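You operate a simulated robot arm through the tools that you are given. There is no shell and no other tool. Be economical: measure what you need, move in short steps, check, and stop when the job is done.

You run a simulated two-armed robot. Do the job below in one go: nothing can be reset, and whatever is moved stays where it is left.

## Task
Swap the work lamp's flat battery pack for the fuller spare.
Fine: switch off first, on again at the end; the flat pack goes in the charger's blue slot. Hold the lamp while you work on it.

The check looks at the end state, three seconds after you hand in, the way a careful person would. Anything else that was tipped, shoved, dropped, spilled or broken makes it a failure.

## Robot
Two 7-joint arms with fingered hands on one trunk, on a base that drives. Base frame: it is fixed to the floor where the robot stands at the start and does not move with it; the origin is under the middle of the robot, x ahead of it, y to its left, z up. Readings come in m, degrees, newtons and seconds.
The left shoulder is at the start at [0.08, 0.197, 1.473], the right one opposite. With the tool pointing down near the work surface each hand reaches from about 0.1 to 0.72 m from the robot's upright axis, wherever it stands, measured 20 degrees to its own side. Places, roughly: blue slot of the pack charger [0.8, 0.4, 0.9]; work lamp [0.7, -0.1, 0.9]; work lamp switch [0.6, 0, 1.1]. Payload 4 kg a hand.
The TCP of each hand is the grasp point between the finger pads, 0.026 m short of the fingertips. In the tool frame z runs along the fingers and y along their closing line. The gripper opens to 0.132 m. The gripper's body begins 0.073 m behind the TCP. The gripper is a hand of 4 fingers: y runs from the thumb to the fingers, the wrist lies at [0, 0, -0.239] in the tool frame, and closing takes about 1.5 s.
Orientation is told as [roll, pitch, yaw] about the base's x, y, z axes, in that order, counted from this pose: with the fingers straight down and closing along the base's y, the tool's x points along the base's -x, its y along +y and its z along -z.

## Interface
- The arms move only by the tool arm_command. It takes "left_motion", "right_motion" or both (then of equal length, played together; a hand with none holds still); each is a list of rows, each a list of 6 numbers: the shift along the tool's x, y, z in cm, then the turn, a rotation vector about the tool's x, y, z in degrees. In form: [[tx, ty, tz, rx, ry, rz], ...]. A call has 1 to 20 rows; each row is the pose to reach, as a shift and turn from the pose commanded when the call began, along the tool's axes at that moment. "left_jaw" and "right_jaw" are, for a hand that has rows, the finger opening in cm, from 0 to 13.2, set as the call begins (left out, the last holds). Each row takes 0.2 s and may step no farther than 0.05 m and 8.6 degrees from the row before; otherwise, or with a gripper value out of range, the whole call is refused. A pose out of reach is approached as far as the arm can. The call stops where the force on the tool passes 80 N (or 10 N more than at its start, if that is more) or the arm is blocked; 0.2 s more then pass. Each finger travels about 0.072 m/s and halts on what it meets, pressing with about 27 N; the grip force reading is that of the motor and also rises with nothing between the fingers. The clock runs only during rows and for 0.2 s after the last one: add rows that repeat a pose to give the fingers time. It gives the time, the measured TCP pose, the force on the tool (base axes), the opening and the grip force at its end, in the units of the frame above (readings bear some noise), with the torque about the TCP (base axes, N m) and any sound that the robot's microphone picked up.
- Cameras (640 x 400 px; columns grow to the right, rows downward): "scene" is now at [0.0952, 0.0233, 1.6031]; the picture's right is [0.14, -0.99, 0.00], its down [-0.83, -0.12, -0.54] and it looks along [0.54, 0.08, -0.84] (base axes); focal length 258 px, centre (320, 200). "left" rides on the left gripper at [-0.068, 0.002, -0.097] in its tool frame; the picture's right is [-0.02, -1.00, 0.00], its down [0.82, -0.02, -0.58] and it looks along [0.58, -0.01, 0.82] (tool axes); focal length 270 px, centre (320, 200). "right" rides on the right gripper at [0.068, 0.002, -0.097] in its tool frame; the picture's right is [-0.03, 1.00, 0.00], its down [-0.82, -0.02, -0.58] and it looks along [-0.58, -0.01, 0.82] (tool axes); focal length 270 px, centre (320, 200). There is no depth. A picture from a camera that has moved, and an enlarged one, comes with that camera's place and axes in the base frame and with its lens. The place of the scene camera against the robot may be out by one fixed shift of up to 0.025 m in any direction.
- capture(camera): a new picture of that camera. No time passes.
- slide_trunk(by): slides the trunk up (or, below 0, down) by that many m; the arms and the scene camera ride with it, the base frame stays. It gives what a move gives, with no picture.
- base_move(legs): drives the robot by 1 to 6 legs, each [ahead, left, turn to the left] in m, m and degrees, along the robot's own axes; the way and the turn of a leg run together, so that a leg with both is an arc; at most 1.5 m and 180 degrees a leg. The arms and the cameras ride along, it lands a little off, and it stops where it bumps. It gives what a move gives.
- finger_targets(finger1, finger2, finger3, thumb_bend, hand): sets how far each is bent, from 0 (flat) to 1 (curled in); at 0.3 the hand is open as for a grip, at 0.7 the pads meet at the TCP. One left out holds its place. A second passes; each finger stops where it meets its share of the squeeze, and holds until it gets a number again. A gripper value or a shape takes the hand back. It gives what a move gives, with no picture; readings hold the bend of each and the force on the fingers (four entries, about 0 where the hand has none), thumb and palm.
- hand_shape(shape, hand): the hand has 4 fingers and takes this shape, open, in about a second: jaw (thumb against the fingers, like two jaws); tri (thumb and two fingers); tip (a fingertip pinch); poke (one finger out to press); point (the index stretched); flat (the hand flat); cup (the hand cupped); fist (a fist). The gripper value then closes the fingers along that shape, each until it touches; the sizes above hold for jaw. It gives what a move gives, with no picture.
- turn_head(pan, tilt): turns the head with the scene camera to pan (to the left, within 86 degrees either way) and tilt (down, from -29 to 69), counted from straight ahead of the robot. It gives what a move gives.
- enlarge(camera, box): a new picture of the part [left, top, right, bottom] of that camera's present view, enlarged. No time passes.
- finish_job(): hands the job in; it is judged then, once.

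Work in short steps. Places have to be worked out from the pictures, the camera data and where the tool is seen: move nearer, look again, correct. Check each grasp and each placing, and mend what went wrong. You have 120 turns and 108 pictures in all, those below and enlarged ones among them. Open the grippers and draw the arms clear of the work before you hand the job in, unless the task says otherwise; then end with one line.

The tools are called after "Emit:" as name(argument=value, ...) on one line, values as JSON. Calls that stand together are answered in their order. arm_command: Moves the arms, as the interface text tells. Its arguments: {"type":"object","properties":{"left_motion":{"type":"array"},"left_jaw":{"type":"number"},"right_motion":{"type":"array"},"right_jaw":{"type":"number"}},"required":[]} The other tools are called the same way: slide_trunk (by) slides the trunk up or down; hand_shape (shape, hand) gives the hand a shape; finger_targets (finger1, finger2, finger3, thumb_bend, hand) moves the fingers one by one; base_move (legs) drives the base; turn_head (pan, tilt) turns the head that bears the scene camera; capture (camera) takes a picture; enlarge (camera, box) takes an enlarged picture of a part of a camera's view; finish_job () hands the job in.

At the start:

```text
time: 0.0
left_tcp_pos: [0.4077, 0.3029, 1.0518]
left_tool_rot: [2.5, -8.0, 0.5]
left_force: [0.9, -0.8, 0.2]
left_ft_torque: [-0.02, 0.02, 0.01]
left_width: 0.1319
left_grasp_force: 0.0
left_shape: jaw
left_bend: [0.3, 0.3, 0.3, 0.3]
left_finger forces: [0.0, 0.1, 0.0, 0.0, 0.0, 0.0]
right_tcp_pos: [0.3137, -0.0475, 1.0074]
right_tool_rot: [0.0, 0.0, 0.0]
right_force: [0.1, 0.0, -1.1]
right_ft_torque: [-0.01, 0.02, 0.02]
right_width: 0.132
right_grasp_force: 0.0
right_shape: jaw
right_bend: [0.3, 0.3, 0.3, 0.3]
right_finger forces: [0.0, 0.0, 0.1, 0.0, 0.1, 0.0]
trunk travel left (down, up): [-0.775, 0.065]
robot x, y, heading: [-0.001, 0.0017, 0.1]
head pan, tilt: [8.3, 57.0]
```

scene: 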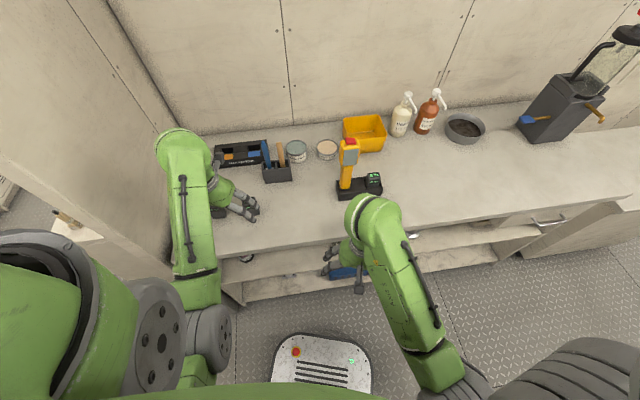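
right: 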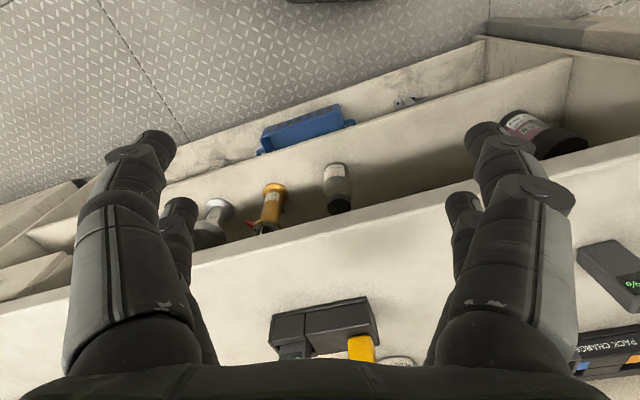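
left: 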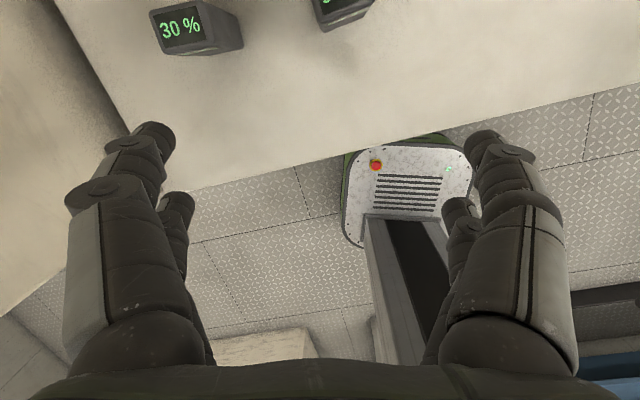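

I start by looking more closely at the lamp, the charger and the packs on the bench.

Emit:
enlarge(camera="scene", box=[180, 120, 300, 230])

Emit:
enlarge(camera="scene", box=[300, 110, 420, 220])

Emit:
enlarge(camera="left", box=[100, 0, 420, 200])

```text
3.64 times, centred on (240, 175) of scene
camera zoom: at [0.0952, 0.0233, 1.6031], right [0.14, -0.99, 0.0], down [-0.83, -0.12, -0.54], along [0.54, 0.08, -0.84], focal length 938 px, centre (611, 291)
```

zoom: 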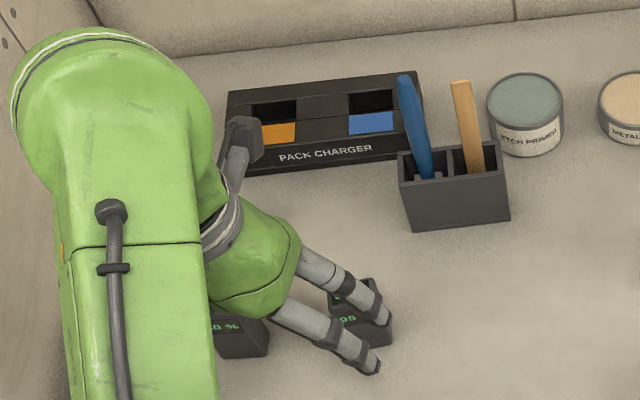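

```text
3.64 times, centred on (360, 165) of scene
camera zoom: at [0.0952, 0.0233, 1.6031], right [0.14, -0.99, 0.0], down [-0.83, -0.12, -0.54], along [0.54, 0.08, -0.84], focal length 938 px, centre (174, 327)
```

zoom: 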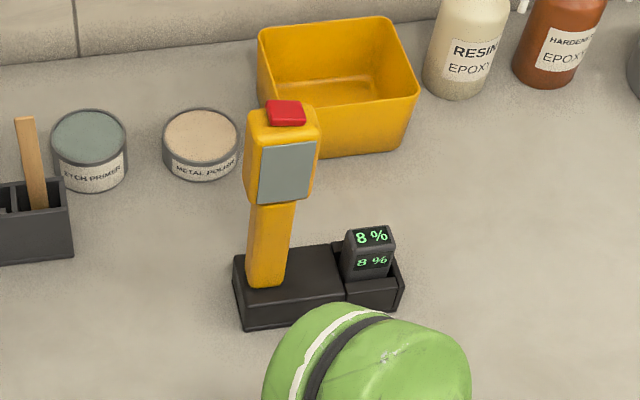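

```text
2.00 times, centred on (260, 100) of left
camera zoom: at [0.4627, 0.2996, 1.156], right [0.04, -1.0, -0.04], down [-0.89, -0.05, 0.46], along [-0.46, 0.02, -0.89], focal length 541 px, centre (440, 400)
```

zoom: 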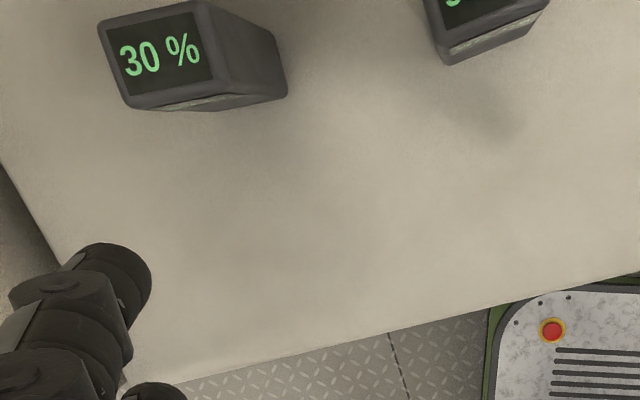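

The lamp's pack reads 8 %. The two spares are partly hidden under the left hand, so I lift and draw that hand back to read them.

Emit:
arm_command(left_motion=[[2, 0, -3, 0, 0, 0], [5, 0, -6, 0, 0, 0], [9, 0, -9, 0, 0, 0], [13, 0, -10, 0, 0, 0], [17, 0, -10, 0, 0, 0]])

Emit:
capture(camera="scene")

Emit:
enlarge(camera="scene", box=[180, 120, 300, 230])

```text
time: 0.7
left_tcp_pos: [0.4058, 0.3041, 1.1573]
left_tool_rot: [7.6, -20.6, -3.0]
left_force: [0.1, 1.6, 0.0]
left_ft_torque: [0.02, -0.03, 0.02]
left_width: 0.1316
left_grasp_force: 0.0
left_shape: jaw
left_bend: [0.3, 0.3, 0.3, 0.3]
left_finger forces: [0.0, 0.1, 0.0, 0.0, 0.0, 0.0]
left hand out of reach, approached as far as the arm can: row 2, 3
right_tcp_pos: [0.3133, -0.0461, 1.0053]
right_tool_rot: [0.2, 0.0, 0.0]
right_force: [-0.5, 0.5, -0.1]
right_ft_torque: [-0.04, -0.01, -0.02]
right_width: 0.1321
right_grasp_force: 0.0
right_shape: jaw
right_bend: [0.3, 0.3, 0.3, 0.3]
right_finger forces: [0.1, 0.0, 0.1, 0.0, 0.0, 0.0]
trunk travel left (down, up): [-0.775, 0.065]
robot x, y, heading: [-0.0015, -0.0023, 0.1]
head pan, tilt: [8.3, 57.0]
stopped in row 3 (left hand): the arm was blocked; the commanded pose is now the measured one
```

```text
101 pictures are left
camera scene: at [0.0937, 0.0227, 1.6012], right [0.14, -0.99, 0.0], down [-0.83, -0.12, -0.55], along [0.54, 0.08, -0.84], focal length 258 px, centre (320, 200)
```

scene: 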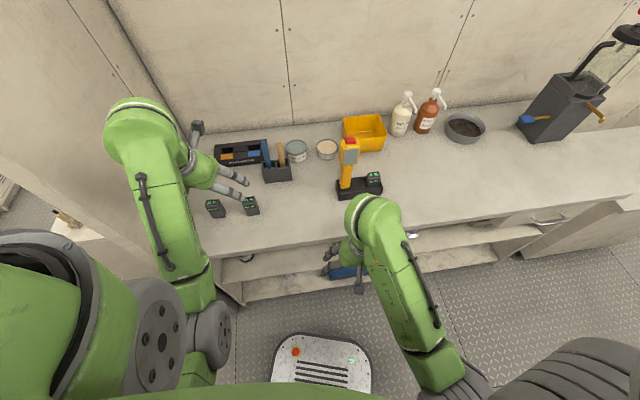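

```text
3.64 times, centred on (240, 175) of scene
camera zoom: at [0.0937, 0.0227, 1.6012], right [0.14, -0.99, 0.0], down [-0.83, -0.12, -0.55], along [0.54, 0.08, -0.84], focal length 938 px, centre (611, 291)
```

zoom: 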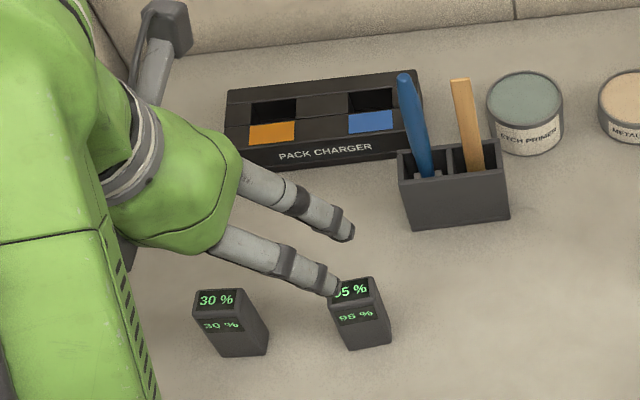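

The right-hand spare reads about 95 %, the left one 30 %. I zoom in on the packs, the lamp and its holder to see their shapes.

Emit:
enlarge(camera="scene", box=[325, 130, 395, 205])

Emit:
enlarge(camera="scene", box=[200, 185, 270, 225])

Emit:
enlarge(camera="scene", box=[205, 130, 285, 180])

```text
5.33 times, centred on (360, 168) of scene
camera zoom: at [0.0937, 0.0227, 1.6012], right [0.14, -0.99, 0.0], down [-0.83, -0.12, -0.55], along [0.54, 0.08, -0.84], focal length 1376 px, centre (107, 373)
```

zoom: 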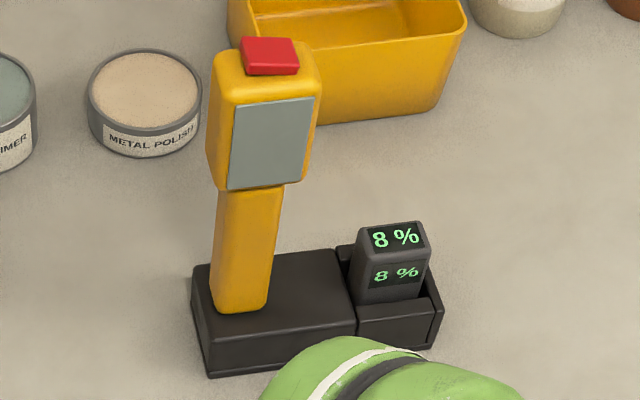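

```text
9.14 times, centred on (235, 205) of scene
camera zoom: at [0.0937, 0.0227, 1.6012], right [0.14, -0.99, 0.0], down [-0.83, -0.12, -0.55], along [0.54, 0.08, -0.84], focal length 2359 px, centre (1097, 154)
```

zoom: 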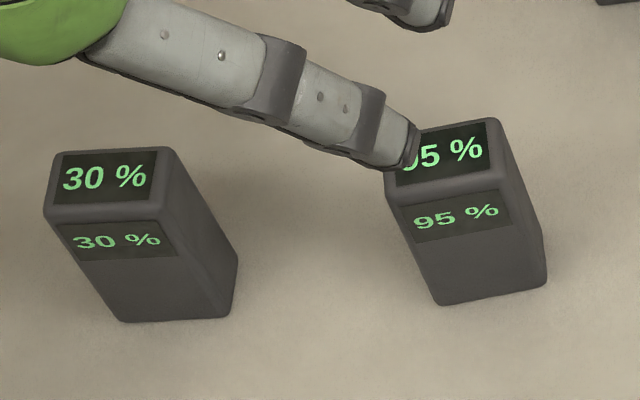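

```text
8.00 times, centred on (245, 155) of scene
camera zoom: at [0.0937, 0.0227, 1.6012], right [0.14, -0.99, 0.0], down [-0.83, -0.12, -0.55], along [0.54, 0.08, -0.84], focal length 2064 px, centre (920, 560)
```

zoom: 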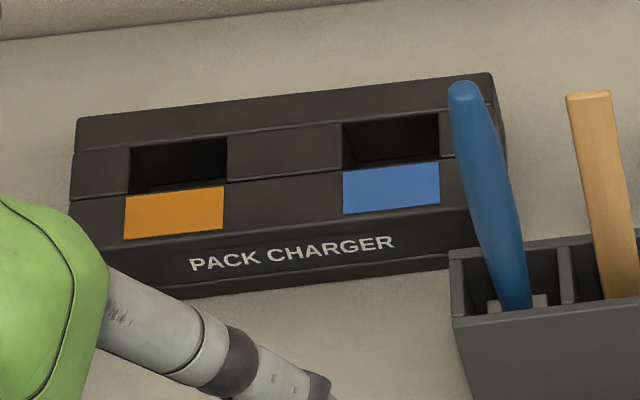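

Triangulating the 30 % pack from two views puts the bench top near z 0.82, the lamp head near (0.655, 0.02, 1.0) and its pack near (0.66, -0.08). The bench is yawed about 14° to me. I swing the left hand into a side-on pose left of the lamp head, so that it can hold the lamp from the left.

Emit:
arm_command(left_motion=[[-1.45, -1.33, 1.24, 5, -3.86, 4.2], [-2.9, -2.65, 2.48, 10, -7.72, 8.4], [-4.35, -3.98, 3.73, 15, -11.6, 12.6], [-5.8, -5.3, 4.97, 20, -15.4, 16.8], [-7.25, -6.6, 6.2, 25, -19.3, 21], [-8.7, -7.95, 7.45, 30, -23.15, 25.2], [-10.15, -9.28, 8.7, 35, -27, 29.4], [-11.6, -10.6, 9.93, 40, -30.9, 33.6], [-13.05, -11.9, 11.2, 45, -34.7, 37.8], [-14.5, -13.25, 12.4, 50, -38.6, 42], [-15.95, -14.6, 13.7, 55, -42.4, 46.2], [-17.4, -15.9, 14.9, 60, -46.3, 50.4]])

Emit:
capture(camera="scene")

Emit:
capture(camera="left")

```text
time: 3.3
left_tcp_pos: [0.6206, 0.1529, 1.0553]
left_tool_rot: [-0.8, -70.3, -75.4]
left_force: [0.0, -0.3, 0.0]
left_ft_torque: [-0.02, 0.0, 0.02]
left_width: 0.1317
left_grasp_force: 0.1
left_shape: jaw
left_bend: [0.3, 0.3, 0.3, 0.3]
left_finger forces: [0.0, 0.1, 0.0, 0.0, 0.1, 0.0]
right_tcp_pos: [0.315, -0.0451, 0.9993]
right_tool_rot: [0.0, 0.1, 0.0]
right_force: [0.8, 0.2, -0.2]
right_ft_torque: [-0.02, 0.02, 0.03]
right_width: 0.1317
right_grasp_force: 0.0
right_shape: jaw
right_bend: [0.3, 0.3, 0.3, 0.3]
right_finger forces: [0.0, 0.1, 0.0, 0.1, 0.1, 0.1]
trunk travel left (down, up): [-0.775, 0.065]
robot x, y, heading: [-0.0013, 0.0045, -0.0]
head pan, tilt: [8.3, 57.0]
```

```text
96 pictures are left
camera scene: at [0.0978, 0.0239, 1.5957], right [0.14, -0.99, 0.0], down [-0.83, -0.12, -0.54], along [0.54, 0.08, -0.84], focal length 258 px, centre (320, 200)
```

scene: 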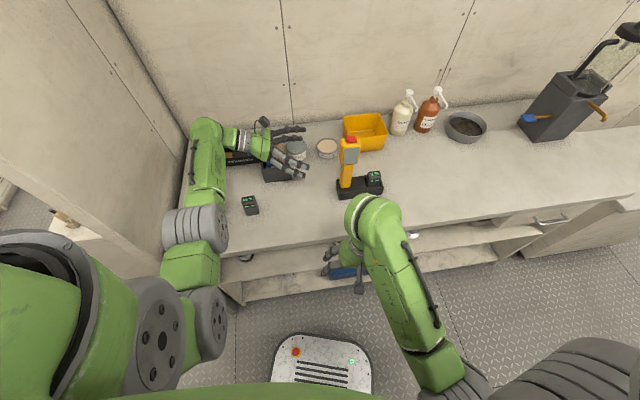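

```text
95 pictures are left
camera left: at [0.6076, 0.2183, 1.1519], right [-0.97, -0.25, 0.03], down [-0.22, 0.79, -0.57], along [0.12, -0.56, -0.82], focal length 270 px, centre (320, 200)
```

left: 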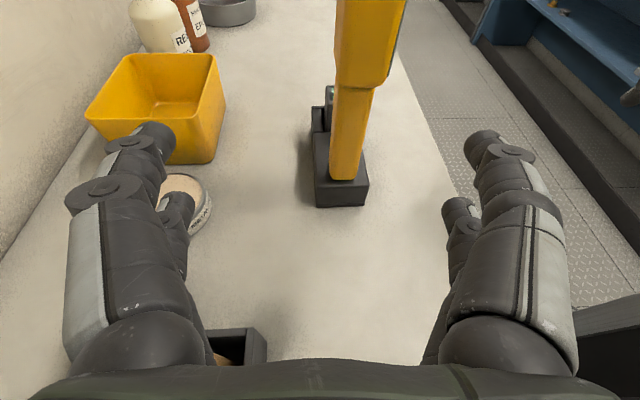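

The left hand is well placed; its camera shows the lamp about 3–4 cm to the near side of its approach line. I shift toward it and edge closer, then look again.

Emit:
arm_command(left_motion=[[0, -1.5, 1.5, 0, 0, 0], [0, -3, 3, 0, 0, 0], [0, -3.5, 4, 0, 0, 0]])

Emit:
capture(camera="left")

Emit:
enlarge(camera="scene", box=[270, 100, 410, 210])

```text
time: 4.1
left_tcp_pos: [0.5934, 0.109, 1.0432]
left_tool_rot: [-0.8, -70.2, -75.4]
left_force: [0.5, 0.0, -0.6]
left_ft_torque: [0.03, 0.01, 0.02]
left_width: 0.1318
left_grasp_force: 0.0
left_shape: jaw
left_bend: [0.3, 0.3, 0.3, 0.3]
left_finger forces: [0.0, 0.0, 0.0, 0.1, 0.1, 0.0]
right_tcp_pos: [0.3133, -0.0465, 0.9995]
right_tool_rot: [0.1, 0.1, -0.1]
right_force: [0.3, -0.5, 0.3]
right_ft_torque: [-0.02, 0.0, 0.0]
right_width: 0.1317
right_grasp_force: 0.2
right_shape: jaw
right_bend: [0.3, 0.3, 0.3, 0.3]
right_finger forces: [0.0, 0.0, 0.0, 0.0, 0.0, 0.1]
trunk travel left (down, up): [-0.775, 0.065]
robot x, y, heading: [-0.0003, -0.0, 0.2]
head pan, tilt: [8.3, 57.0]
```

```text
94 pictures are left
camera left: at [0.5807, 0.1746, 1.1395], right [-0.97, -0.25, 0.03], down [-0.22, 0.79, -0.57], along [0.12, -0.56, -0.82], focal length 270 px, centre (320, 200)
```

left: 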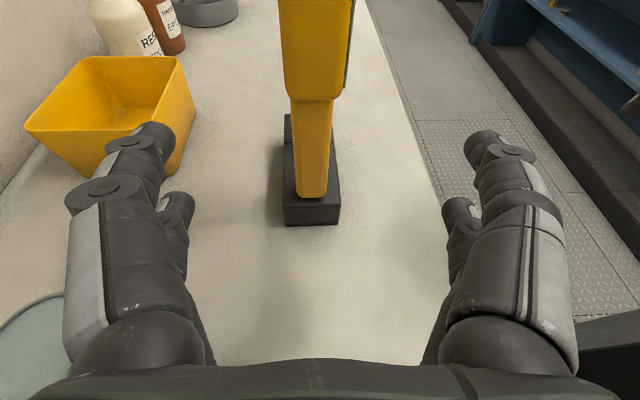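

```text
3.64 times, centred on (340, 155) of scene
camera zoom: at [0.0956, 0.0234, 1.5959], right [0.14, -0.99, 0.0], down [-0.83, -0.12, -0.54], along [0.54, 0.08, -0.84], focal length 938 px, centre (247, 364)
```

zoom: 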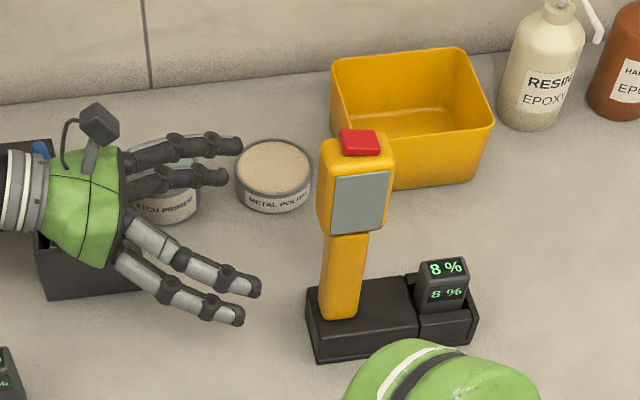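

The lamp end triangulates to z ≈ 0.86, so the bench is near 0.86 and the head near (0.625, 0.0, 1.075). I raise the hand 7 cm and come 3 cm nearer, then look again.

Emit:
arm_command(left_motion=[[-3.5, 0.3, 0, 0, 0, 0], [-7, 0.3, 0, 0, 0, 0], [-7, 0.3, 2.5, 0, 0, 0]])

Emit:
capture(camera="left")

Emit:
enlarge(camera="scene", box=[270, 100, 410, 210])

```text
time: 4.9
left_tcp_pos: [0.6071, 0.0635, 1.1001]
left_tool_rot: [-1.0, -70.1, -75.2]
left_force: [0.1, -0.3, -0.1]
left_ft_torque: [0.04, 0.0, 0.02]
left_width: 0.1318
left_grasp_force: 0.0
left_shape: jaw
left_bend: [0.3, 0.3, 0.3, 0.3]
left_finger forces: [0.1, 0.0, 0.0, 0.0, 0.0, 0.0]
right_tcp_pos: [0.3128, -0.0468, 1.0001]
right_tool_rot: [-0.1, -0.1, 0.0]
right_force: [0.3, 1.2, 0.4]
right_ft_torque: [0.03, 0.01, 0.04]
right_width: 0.1317
right_grasp_force: 0.0
right_shape: jaw
right_bend: [0.3, 0.3, 0.3, 0.3]
right_finger forces: [0.0, 0.0, 0.1, 0.0, 0.0, 0.0]
trunk travel left (down, up): [-0.775, 0.065]
robot x, y, heading: [0.0053, -0.0012, 0.1]
head pan, tilt: [8.3, 57.0]
```

```text
92 pictures are left
camera left: at [0.5939, 0.1296, 1.1976], right [-0.97, -0.25, 0.03], down [-0.22, 0.79, -0.57], along [0.12, -0.56, -0.82], focal length 270 px, centre (320, 200)
```

left: 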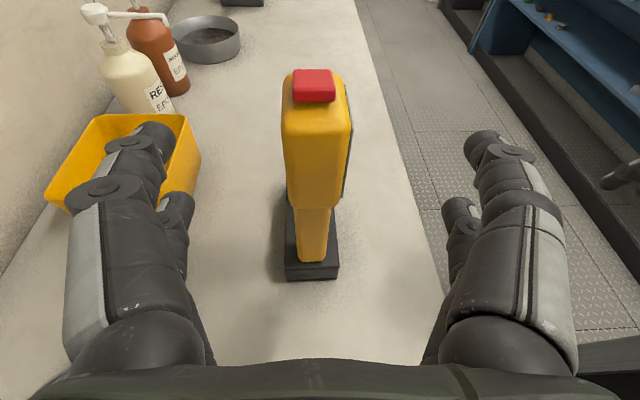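

```text
3.64 times, centred on (340, 155) of scene
camera zoom: at [0.0958, 0.023, 1.5959], right [0.14, -0.99, 0.0], down [-0.83, -0.12, -0.54], along [0.54, 0.08, -0.84], focal length 938 px, centre (247, 364)
```

zoom: 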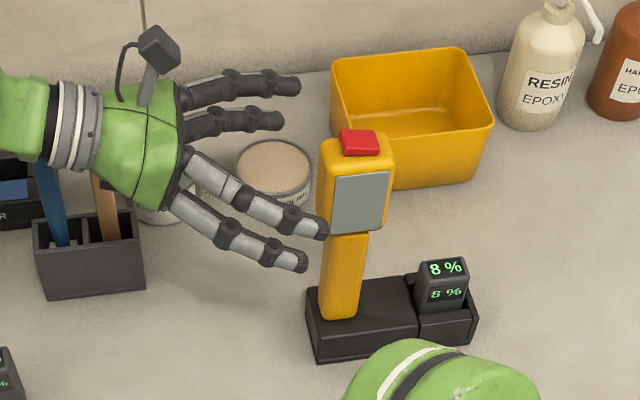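

Triangulation gives the head's left face at y ≈ 0.021, its bottom at z 1.03 and the button top near (0.629, 0, 1.114). I advance to bracket the head and narrow the fingers partway before gripping.

Emit:
arm_command(left_motion=[[0.3, 0.2, 2.2, 0, 0, 0], [0.5, 0.3, 4.4, 0, 0, 0], [0.5, 0.3, 6.6, 0, 0, 0]])

Emit:
capture(camera="left")

Emit:
enlarge(camera="scene", box=[270, 100, 410, 210])

```text
time: 5.7
left_tcp_pos: [0.6245, 0.0062, 1.0731]
left_tool_rot: [-0.8, -70.1, -75.4]
left_force: [1.1, 0.1, -0.7]
left_ft_torque: [-0.01, -0.01, -0.02]
left_width: 0.1319
left_grasp_force: 0.1
left_shape: jaw
left_bend: [0.3, 0.3, 0.3, 0.3]
left_finger forces: [0.0, 0.0, 0.0, 0.0, 0.0, 0.0]
right_tcp_pos: [0.3143, -0.0463, 0.9992]
right_tool_rot: [0.0, 0.1, 0.0]
right_force: [-0.5, -0.5, 1.4]
right_ft_torque: [0.0, -0.02, 0.01]
right_width: 0.1319
right_grasp_force: 0.1
right_shape: jaw
right_bend: [0.3, 0.3, 0.3, 0.3]
right_finger forces: [0.0, 0.0, 0.0, 0.1, 0.0, 0.0]
trunk travel left (down, up): [-0.775, 0.065]
robot x, y, heading: [0.0018, -0.0026, -0.1]
head pan, tilt: [8.3, 57.0]
```

```text
90 pictures are left
camera left: at [0.6109, 0.0709, 1.1687], right [-0.97, -0.25, 0.03], down [-0.22, 0.79, -0.57], along [0.12, -0.56, -0.82], focal length 270 px, centre (320, 200)
```

left: 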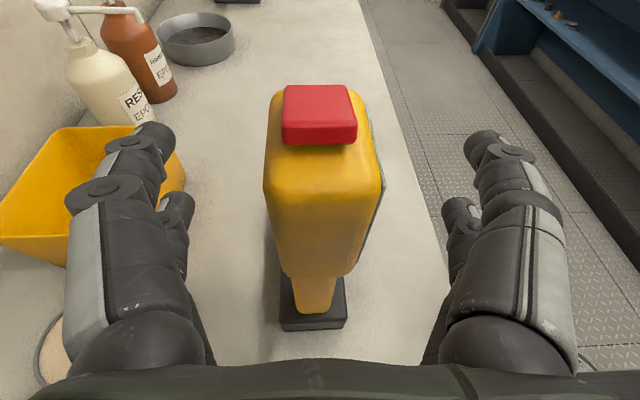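

```text
3.64 times, centred on (340, 155) of scene
camera zoom: at [0.0957, 0.023, 1.5959], right [0.14, -0.99, 0.0], down [-0.83, -0.12, -0.54], along [0.54, 0.08, -0.84], focal length 938 px, centre (247, 364)
```

zoom: 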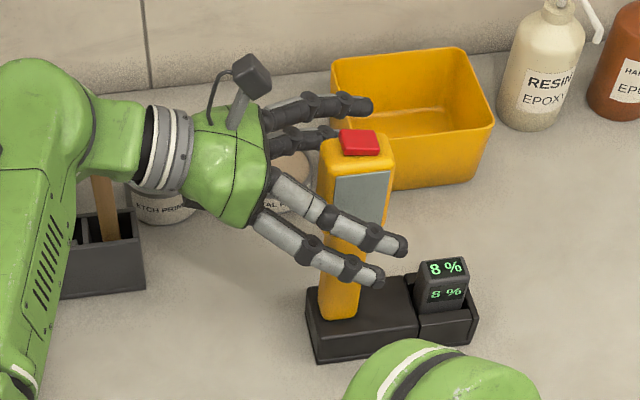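

The head is centred between the fingers. I close the left hand on it.

Emit:
arm_command(left_motion=[[0, 0, 0, 0, 0, 0], [0, 0, 0, 0, 0, 0], [0, 0, 0, 0, 0, 0], [0, 0, 0, 0, 0, 0], [0, 0, 0, 0, 0, 0], [0, 0, 0, 0, 0, 0], [0, 0, 0, 0, 0, 0]], left_jaw=2.5)

Emit:
capture(camera="left")

Emit:
enlarge(camera="scene", box=[270, 100, 410, 210])

```text
time: 7.3
left_tcp_pos: [0.6241, 0.0063, 1.0717]
left_tool_rot: [-1.0, -70.1, -75.3]
left_force: [1.3, -0.7, 0.0]
left_ft_torque: [-0.03, -0.01, 0.03]
left_width: 0.0309
left_grasp_force: 27.1
left_shape: jaw
left_bend: [0.73, 0.73, 0.73, 0.7]
left_finger forces: [24.8, 24.6, 24.1, 0.0, 24.5, 0.0]
right_tcp_pos: [0.3138, -0.0477, 1.0003]
right_tool_rot: [-0.1, 0.0, 0.0]
right_force: [0.3, 0.0, 0.7]
right_ft_torque: [0.0, -0.02, 0.04]
right_width: 0.1318
right_grasp_force: 0.1
right_shape: jaw
right_bend: [0.3, 0.3, 0.3, 0.3]
right_finger forces: [0.0, 0.0, 0.0, 0.0, 0.1, 0.0]
trunk travel left (down, up): [-0.775, 0.065]
robot x, y, heading: [-0.0043, -0.0041, 0.3]
head pan, tilt: [8.3, 57.0]
```

```text
88 pictures are left
camera left: at [0.6108, 0.0712, 1.1685], right [-0.97, -0.25, 0.03], down [-0.22, 0.79, -0.57], along [0.12, -0.56, -0.82], focal length 270 px, centre (320, 200)
```

left: 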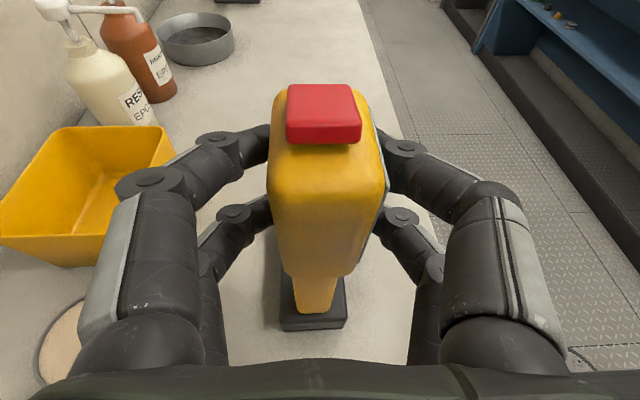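

```text
3.64 times, centred on (340, 155) of scene
camera zoom: at [0.0957, 0.0231, 1.5959], right [0.14, -0.99, 0.0], down [-0.83, -0.12, -0.54], along [0.54, 0.08, -0.84], focal length 938 px, centre (247, 364)
```

zoom: 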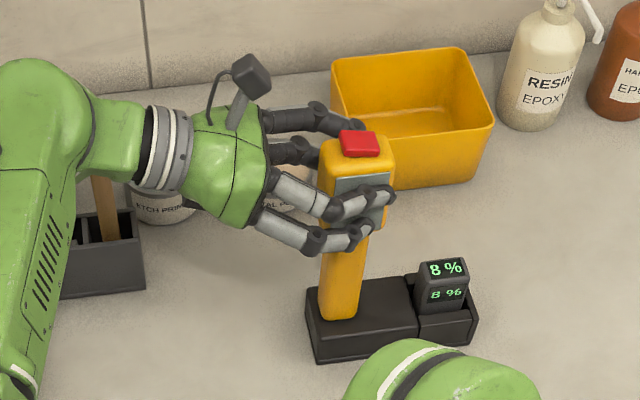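

The lamp is held (27 N) and has not visibly shifted. I now give the right hand the poke shape, then check which finger stands out.

Emit:
hand_shape(hand="right", shape="poke")

Emit:
capture(camera="right")

Emit:
capture(camera="scene")

```text
time: 8.2
left_tcp_pos: [0.6245, 0.007, 1.0726]
left_tool_rot: [-1.0, -70.0, -75.4]
left_force: [2.0, -0.7, 0.7]
left_ft_torque: [-0.04, -0.03, 0.07]
left_width: 0.0309
left_grasp_force: 27.4
left_shape: jaw
left_bend: [0.73, 0.73, 0.73, 0.7]
left_finger forces: [24.6, 24.7, 24.2, 0.0, 24.4, 0.0]
right_tcp_pos: [0.3151, -0.0468, 1.0002]
right_tool_rot: [0.0, 0.0, 0.0]
right_force: [-0.3, 0.6, 0.4]
right_ft_torque: [0.0, 0.01, -0.03]
right_width: 0.0003
right_grasp_force: 0.0
right_shape: poke
right_bend: [1.0, 1.0, 1.0, 0.34]
right_finger forces: [0.0, 0.0, 0.1, 0.1, 0.0, 0.0]
trunk travel left (down, up): [-0.775, 0.065]
robot x, y, heading: [-0.0025, -0.0016, -0.2]
head pan, tilt: [8.3, 57.0]
```

```text
86 pictures are left
camera right: at [0.2443, -0.0451, 1.0962], right [0.03, 1.0, 0.0], down [0.82, -0.02, 0.58], along [0.58, -0.01, -0.82], focal length 270 px, centre (320, 200)
```

right: 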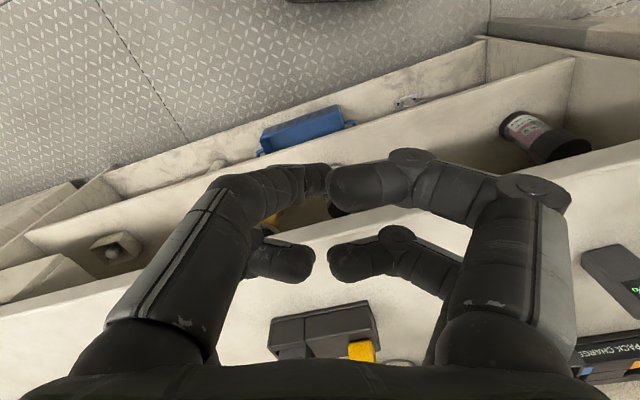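

```text
85 pictures are left
camera scene: at [0.0957, 0.0231, 1.5959], right [0.14, -0.99, 0.0], down [-0.83, -0.12, -0.54], along [0.54, 0.08, -0.84], focal length 258 px, centre (320, 200)
```

scene: 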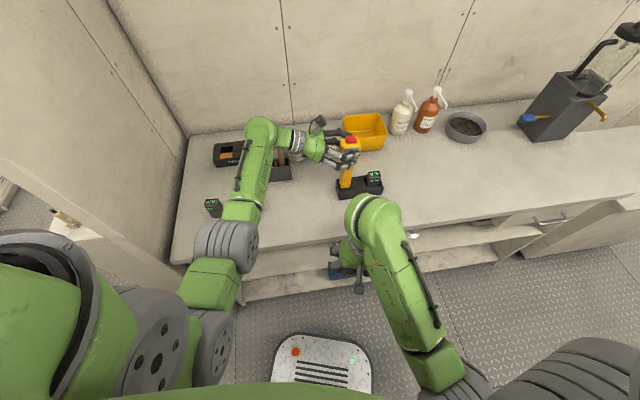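

The poke shape may still be settling. I carry the right hand up and forward beside the lamp, tilted with its wrist to the right, and look at it again.

Emit:
arm_command(right_motion=[[-1, -0.6, -3.5, -3, 0, 0], [-3, -1.2, -7, -6, 0, 0], [-6, -1.8, -10.5, -9, 0, 0], [-10, -2.5, -13.5, -12, 0, 0], [-14, -3.2, -16, -15, 0, 0], [-18, -4, -18, -18, 0, 0], [-22, -4.7, -20, -21, 0, 0], [-26, -5.3, -22, -25, 0, 0], [-26, -5.3, -22, -25, 0, 0]])

Emit:
capture(camera="right")

Emit:
capture(camera="scene")

Emit:
capture(camera="left")

```text
refused: row 4 steps farther than a row can; nothing moved
```

```text
84 pictures are left
camera right: at [0.2443, -0.0451, 1.0962], right [0.03, 1.0, 0.0], down [0.82, -0.02, 0.58], along [0.58, -0.01, -0.82], focal length 270 px, centre (320, 200)
```

right: 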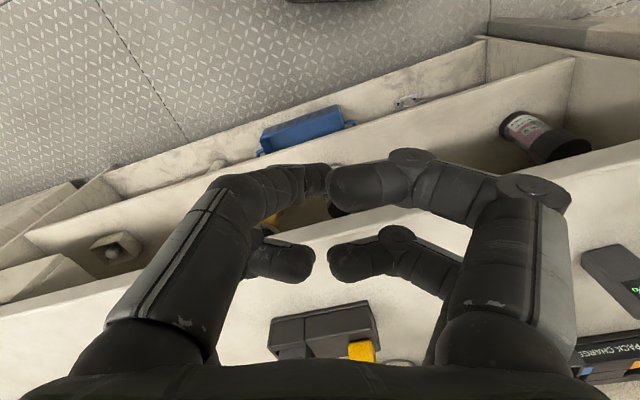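

```text
83 pictures are left
camera scene: at [0.0957, 0.0231, 1.5959], right [0.14, -0.99, 0.0], down [-0.83, -0.12, -0.54], along [0.54, 0.08, -0.84], focal length 258 px, centre (320, 200)
```

scene: 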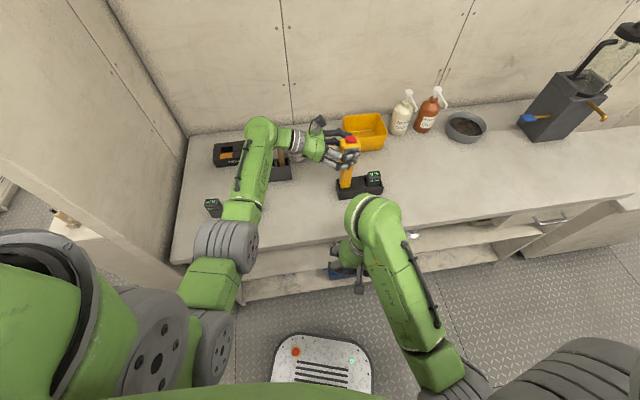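

```text
82 pictures are left
camera left: at [0.6108, 0.0712, 1.1686], right [-0.97, -0.25, 0.03], down [-0.22, 0.79, -0.57], along [0.12, -0.56, -0.82], focal length 270 px, centre (320, 200)
```

left: 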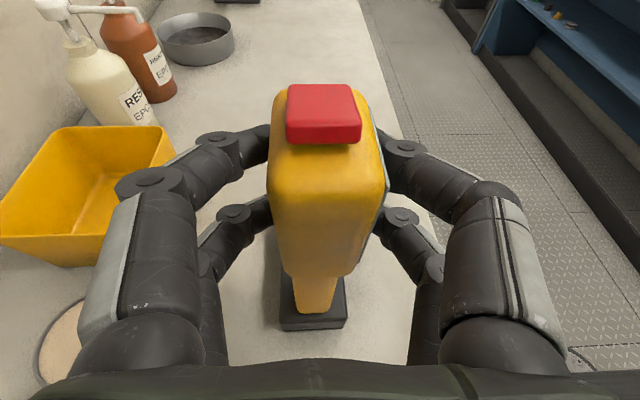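

One row stepped too far; I resend the same move with smaller steps.

Emit:
arm_command(right_motion=[[-2, -0.6, -3, -3, 0, 0], [-4.5, -1.2, -6, -6, 0, 0], [-7.5, -1.8, -9, -9, 0, 0], [-10.5, -2.4, -12, -12, 0, 0], [-14, -3.2, -15, -15, 0, 0], [-17.5, -4, -17.5, -18, 0, 0], [-21, -4.7, -19.5, -21, 0, 0], [-24, -5.3, -21, -24, 0, 0], [-26, -5.3, -22, -25, 0, 0]])

Emit:
capture(camera="right")

Emit:
capture(camera="scene")

Emit:
capture(camera="left")

```text
time: 10.2
left_tcp_pos: [0.6255, 0.0049, 1.0727]
left_tool_rot: [-1.1, -70.2, -74.9]
left_force: [0.1, 0.3, 0.5]
left_ft_torque: [-0.07, 0.03, -0.01]
left_width: 0.0312
left_grasp_force: 26.6
left_shape: jaw
left_bend: [0.73, 0.73, 0.73, 0.7]
left_finger forces: [24.8, 24.7, 25.0, 0.1, 25.1, 0.0]
right_tcp_pos: [0.5757, -0.0982, 1.221]
right_tool_rot: [24.9, 0.1, 0.0]
right_force: [0.0, -0.2, -0.6]
right_ft_torque: [0.01, 0.0, 0.03]
right_width: 0.0
right_grasp_force: 0.1
right_shape: poke
right_bend: [1.0, 1.0, 1.0, 0.34]
right_finger forces: [0.0, 0.0, 0.0, 0.0, 0.0, 0.0]
right hand out of reach, approached as far as the arm can: row 2, 3, 4, 5, 6, 7
trunk travel left (down, up): [-0.775, 0.065]
robot x, y, heading: [0.0039, 0.004, -0.0]
head pan, tilt: [8.3, 57.0]
```

```text
81 pictures are left
camera right: at [0.5065, -0.1373, 1.3095], right [0.03, 0.91, 0.42], down [0.82, -0.26, 0.51], along [0.58, 0.33, -0.75], focal length 270 px, centre (320, 200)
```

right: 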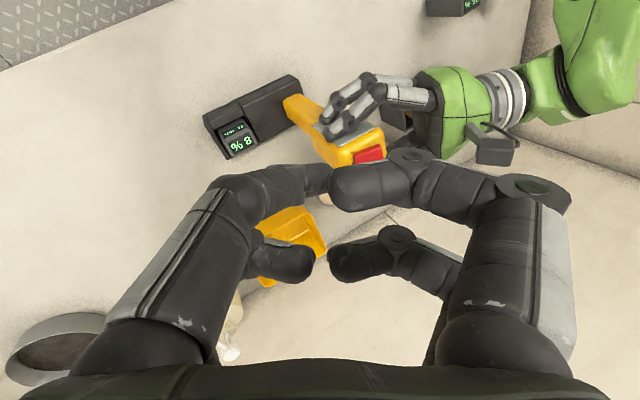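

```text
80 pictures are left
camera scene: at [0.0971, 0.0238, 1.5958], right [0.14, -0.99, 0.0], down [-0.83, -0.12, -0.54], along [0.54, 0.08, -0.84], focal length 258 px, centre (320, 200)
```

scene: 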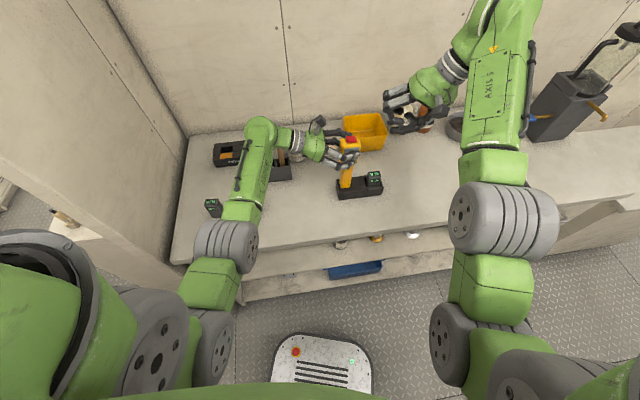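

```text
79 pictures are left
camera left: at [0.6118, 0.0718, 1.1683], right [-0.97, -0.25, 0.03], down [-0.22, 0.79, -0.57], along [0.12, -0.56, -0.82], focal length 270 px, centre (320, 200)
```

left: 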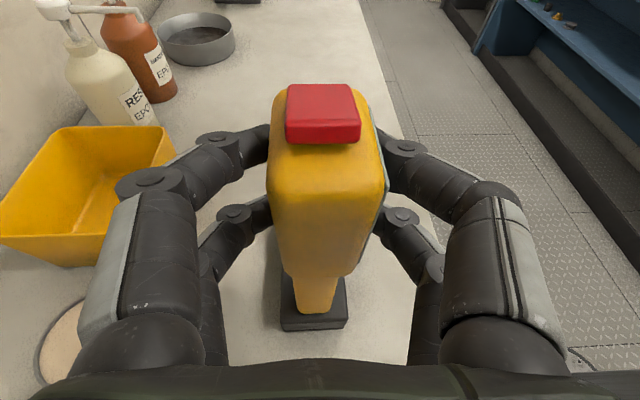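

The button triangulates from both hand cameras to about (0.624, 0.001, 1.114), and the closed right fingertips are near the TCP line. I tilt the hand slightly and bring the tips to about 2 cm above the button.

Emit:
arm_command(right_motion=[[-1, 1.2, 2, 0, -4, 0], [-2, 2.4, 4, 0, -8, 0], [-3, 3.8, 6, 0, -12, 0], [-3.6, 4.46, 8, 0, -15, 0], [-3.6, 4.46, 9.3, 0, -15, 0]])

Emit:
capture(camera="right")

Emit:
capture(camera="left")

Emit:
enlarge(camera="scene", box=[290, 90, 430, 200])

```text
time: 11.4
left_tcp_pos: [0.6246, 0.0059, 1.0725]
left_tool_rot: [-0.9, -70.1, -75.2]
left_force: [0.6, -1.0, -0.2]
left_ft_torque: [-0.04, 0.0, 0.05]
left_width: 0.031
left_grasp_force: 27.2
left_shape: jaw
left_bend: [0.73, 0.73, 0.73, 0.7]
left_finger forces: [25.0, 25.3, 24.6, 0.1, 24.9, 0.0]
right_tcp_pos: [0.6103, -0.0197, 1.1549]
right_tool_rot: [25.8, -13.6, -6.5]
right_force: [-0.2, -0.4, 0.6]
right_ft_torque: [0.0, -0.03, 0.0]
right_width: 0.0
right_grasp_force: 0.1
right_shape: poke
right_bend: [1.0, 1.0, 1.0, 0.34]
right_finger forces: [0.2, 0.0, 0.1, 0.0, 0.1, 0.1]
trunk travel left (down, up): [-0.775, 0.065]
robot x, y, heading: [-0.0012, 0.0039, 0.0]
head pan, tilt: [8.3, 57.0]
```

```text
78 pictures are left
camera right: at [0.5178, -0.0507, 1.2246], right [0.02, 0.9, 0.43], down [0.64, -0.34, 0.69], along [0.77, 0.26, -0.59], focal length 270 px, centre (320, 200)
```

right: 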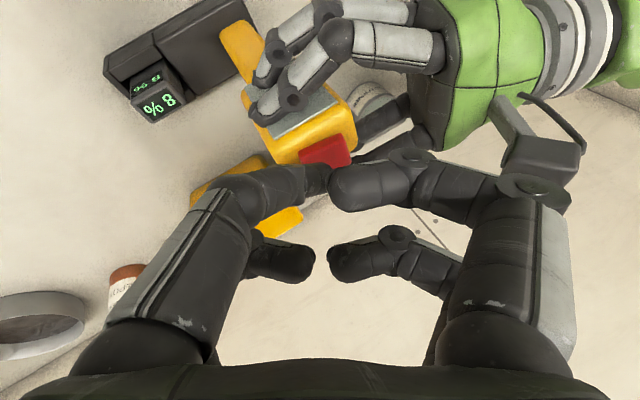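

```text
77 pictures are left
camera left: at [0.6111, 0.0715, 1.1685], right [-0.97, -0.25, 0.03], down [-0.22, 0.79, -0.57], along [0.12, -0.56, -0.82], focal length 270 px, centre (320, 200)
```

left: 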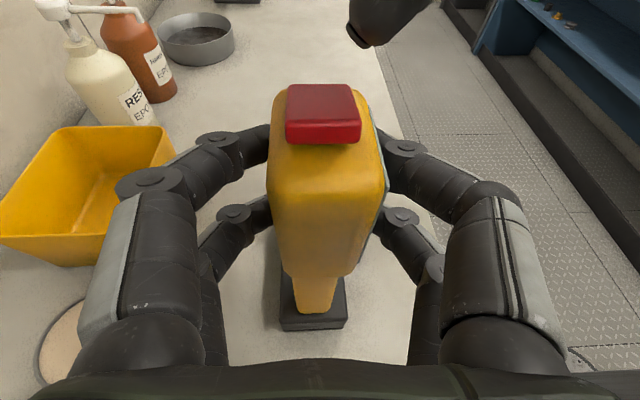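

```text
3.64 times, centred on (360, 145) of scene
camera zoom: at [0.096, 0.0234, 1.5959], right [0.14, -0.99, 0.0], down [-0.83, -0.12, -0.54], along [0.54, 0.08, -0.84], focal length 938 px, centre (174, 400)
```

zoom: 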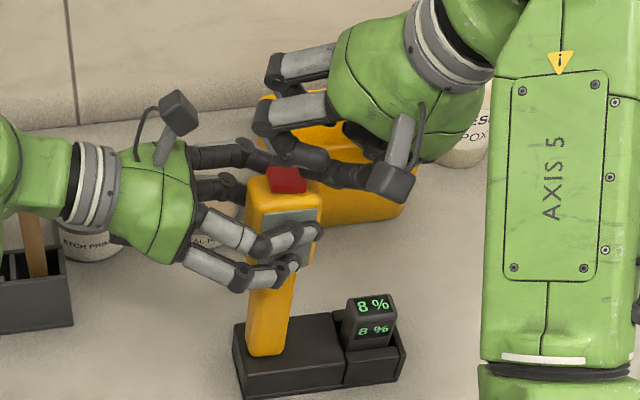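

A fingertip sits about 2 cm above and slightly right of the button. I go down 1.6 cm along the finger and check the force and picture.

Emit:
arm_command(right_motion=[[-0.2, 0.2, 0.8, 0, 0, 0], [-0.3, 0.3, 1.6, 0, 0, 0]])

Emit:
capture(camera="left")

```text
time: 12.0
left_tcp_pos: [0.6237, 0.0059, 1.0708]
left_tool_rot: [-0.9, -70.1, -75.2]
left_force: [2.2, 0.0, -0.6]
left_ft_torque: [0.01, -0.02, 0.03]
left_width: 0.0307
left_grasp_force: 27.6
left_shape: jaw
left_bend: [0.73, 0.73, 0.73, 0.7]
left_finger forces: [25.5, 25.7, 24.3, 0.1, 24.5, 0.0]
right_tcp_pos: [0.6175, -0.0103, 1.1426]
right_tool_rot: [25.8, -13.7, -6.6]
right_force: [-0.8, -3.6, 3.5]
right_ft_torque: [0.03, -0.04, 0.02]
right_width: 0.0001
right_grasp_force: 0.1
right_shape: poke
right_bend: [1.0, 1.0, 1.0, 0.35]
right_finger forces: [0.0, 0.1, 0.1, 0.1, 3.9, 0.0]
trunk travel left (down, up): [-0.775, 0.065]
robot x, y, heading: [-0.001, 0.0015, 0.3]
head pan, tilt: [8.3, 57.0]
```

```text
75 pictures are left
camera left: at [0.6109, 0.0716, 1.1685], right [-0.97, -0.25, 0.03], down [-0.22, 0.79, -0.57], along [0.12, -0.56, -0.82], focal length 270 px, centre (320, 200)
```

left: 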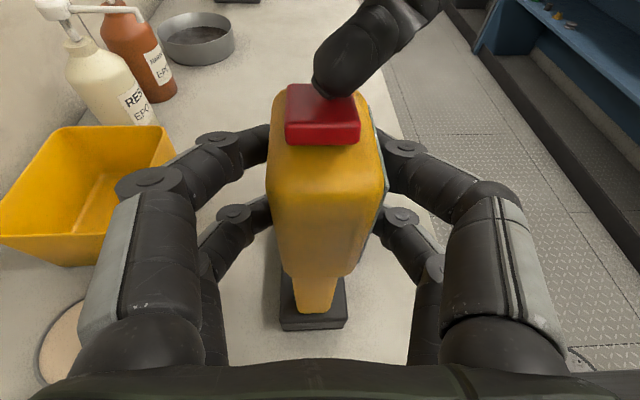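

The thumb tip is what pokes, and it touches the right edge of the button at about 5 N. I back off, shift it 9 mm toward the button's centre and press straight down a little.

Emit:
arm_command(right_motion=[[0, 0, -0.5, 0, 0, 0], [0.1, 0.8, -0.13, 0, 0, 0], [0.24, 0.55, 0.4, 0, 0, 0], [0.24, 0.55, 0.4, 0, 0, 0]])

Emit:
capture(camera="left")

```text
time: 13.0
left_tcp_pos: [0.624, 0.0066, 1.0726]
left_tool_rot: [-1.0, -70.1, -75.3]
left_force: [5.0, -2.6, -0.8]
left_ft_torque: [0.06, 0.01, 0.12]
left_width: 0.031
left_grasp_force: 27.3
left_shape: jaw
left_bend: [0.73, 0.73, 0.73, 0.7]
left_finger forces: [25.9, 26.4, 23.9, 0.0, 24.2, 0.0]
right_tcp_pos: [0.6151, -0.0027, 1.1422]
right_tool_rot: [26.0, -13.7, -6.4]
right_force: [-2.7, 2.0, 11.5]
right_ft_torque: [0.13, 0.0, -0.01]
right_width: 0.0
right_grasp_force: 0.0
right_shape: poke
right_bend: [1.0, 1.0, 1.0, 0.35]
right_finger forces: [0.0, 0.0, 0.0, 0.0, 11.9, 0.0]
trunk travel left (down, up): [-0.775, 0.065]
robot x, y, heading: [-0.0009, 0.0045, 0.1]
head pan, tilt: [8.3, 57.0]
```

```text
74 pictures are left
camera left: at [0.61, 0.0715, 1.1687], right [-0.97, -0.25, 0.03], down [-0.22, 0.79, -0.57], along [0.12, -0.56, -0.82], focal length 270 px, centre (320, 200)
```

left: 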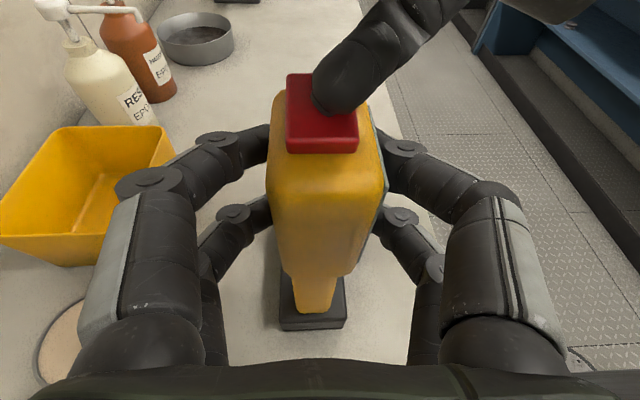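

The button's look changed under 11 N: it seems to rock. I lift off and look at it free.

Emit:
arm_command(right_motion=[[0, 0, -1.5, 0, 0, 0], [0, -1.5, -3.5, 0, 0, 0], [0, -3, -5, 0, 0, 0]])

Emit:
capture(camera="left")

Emit:
enlarge(camera="scene", box=[330, 125, 390, 205])

Emit:
enlarge(camera="right", box=[200, 60, 420, 200])

```text
time: 13.8
left_tcp_pos: [0.6242, 0.0068, 1.072]
left_tool_rot: [-0.9, -70.1, -75.2]
left_force: [0.9, -0.1, 0.0]
left_ft_torque: [0.02, 0.04, 0.02]
left_width: 0.0309
left_grasp_force: 26.6
left_shape: jaw
left_bend: [0.73, 0.73, 0.73, 0.7]
left_finger forces: [25.3, 25.4, 25.0, 0.0, 25.2, 0.0]
right_tcp_pos: [0.6053, -0.0517, 1.1728]
right_tool_rot: [25.7, -13.4, -6.4]
right_force: [0.0, -0.4, 0.4]
right_ft_torque: [0.03, 0.01, 0.03]
right_width: 0.0
right_grasp_force: 0.1
right_shape: poke
right_bend: [1.0, 1.0, 1.0, 0.34]
right_finger forces: [0.0, 0.0, 0.1, 0.0, 0.1, 0.0]
trunk travel left (down, up): [-0.775, 0.065]
robot x, y, heading: [-0.0006, -0.0029, 0.2]
head pan, tilt: [8.3, 57.0]
```

```text
73 pictures are left
camera left: at [0.6106, 0.0714, 1.1686], right [-0.97, -0.25, 0.03], down [-0.22, 0.79, -0.57], along [0.12, -0.56, -0.82], focal length 270 px, centre (320, 200)
```

left: 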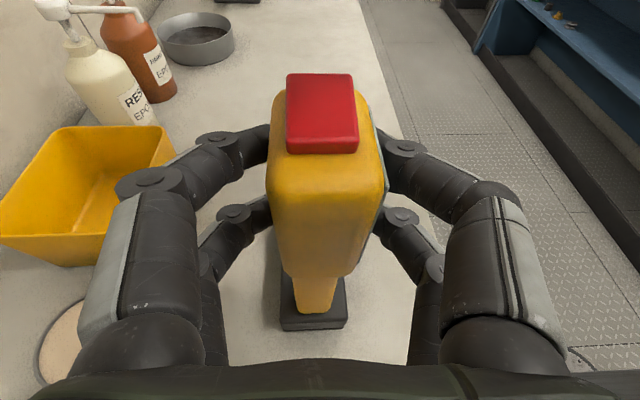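

```text
5.00 times, centred on (360, 165) of scene
camera zoom: at [0.0953, 0.023, 1.5959], right [0.14, -0.99, 0.0], down [-0.83, -0.12, -0.54], along [0.54, 0.08, -0.84], focal length 1290 px, centre (120, 375)
```

zoom: 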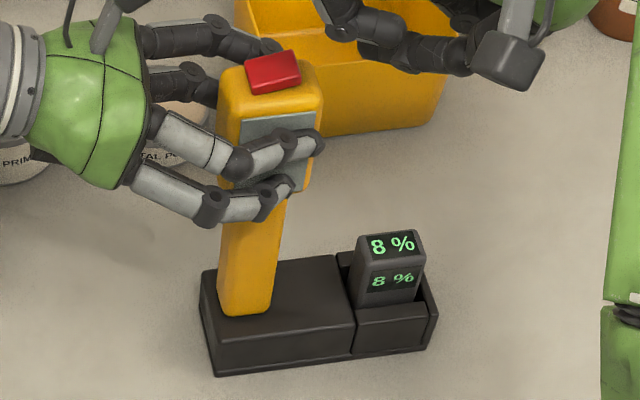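

```text
2.86 times, centred on (310, 130) of right
camera zoom: at [0.5125, -0.0832, 1.242], right [0.02, 0.9, 0.43], down [0.64, -0.34, 0.69], along [0.77, 0.26, -0.59], focal length 772 px, centre (349, 400)
```

zoom: 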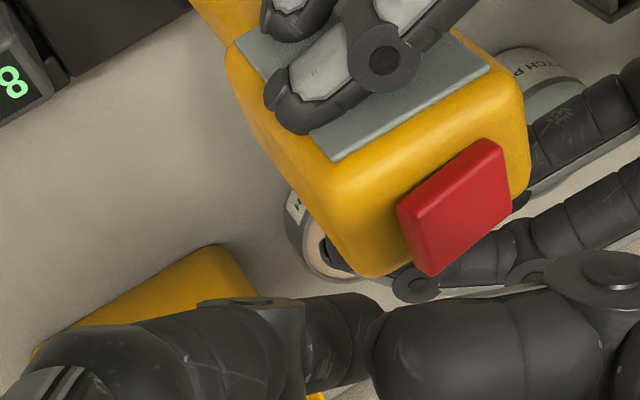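

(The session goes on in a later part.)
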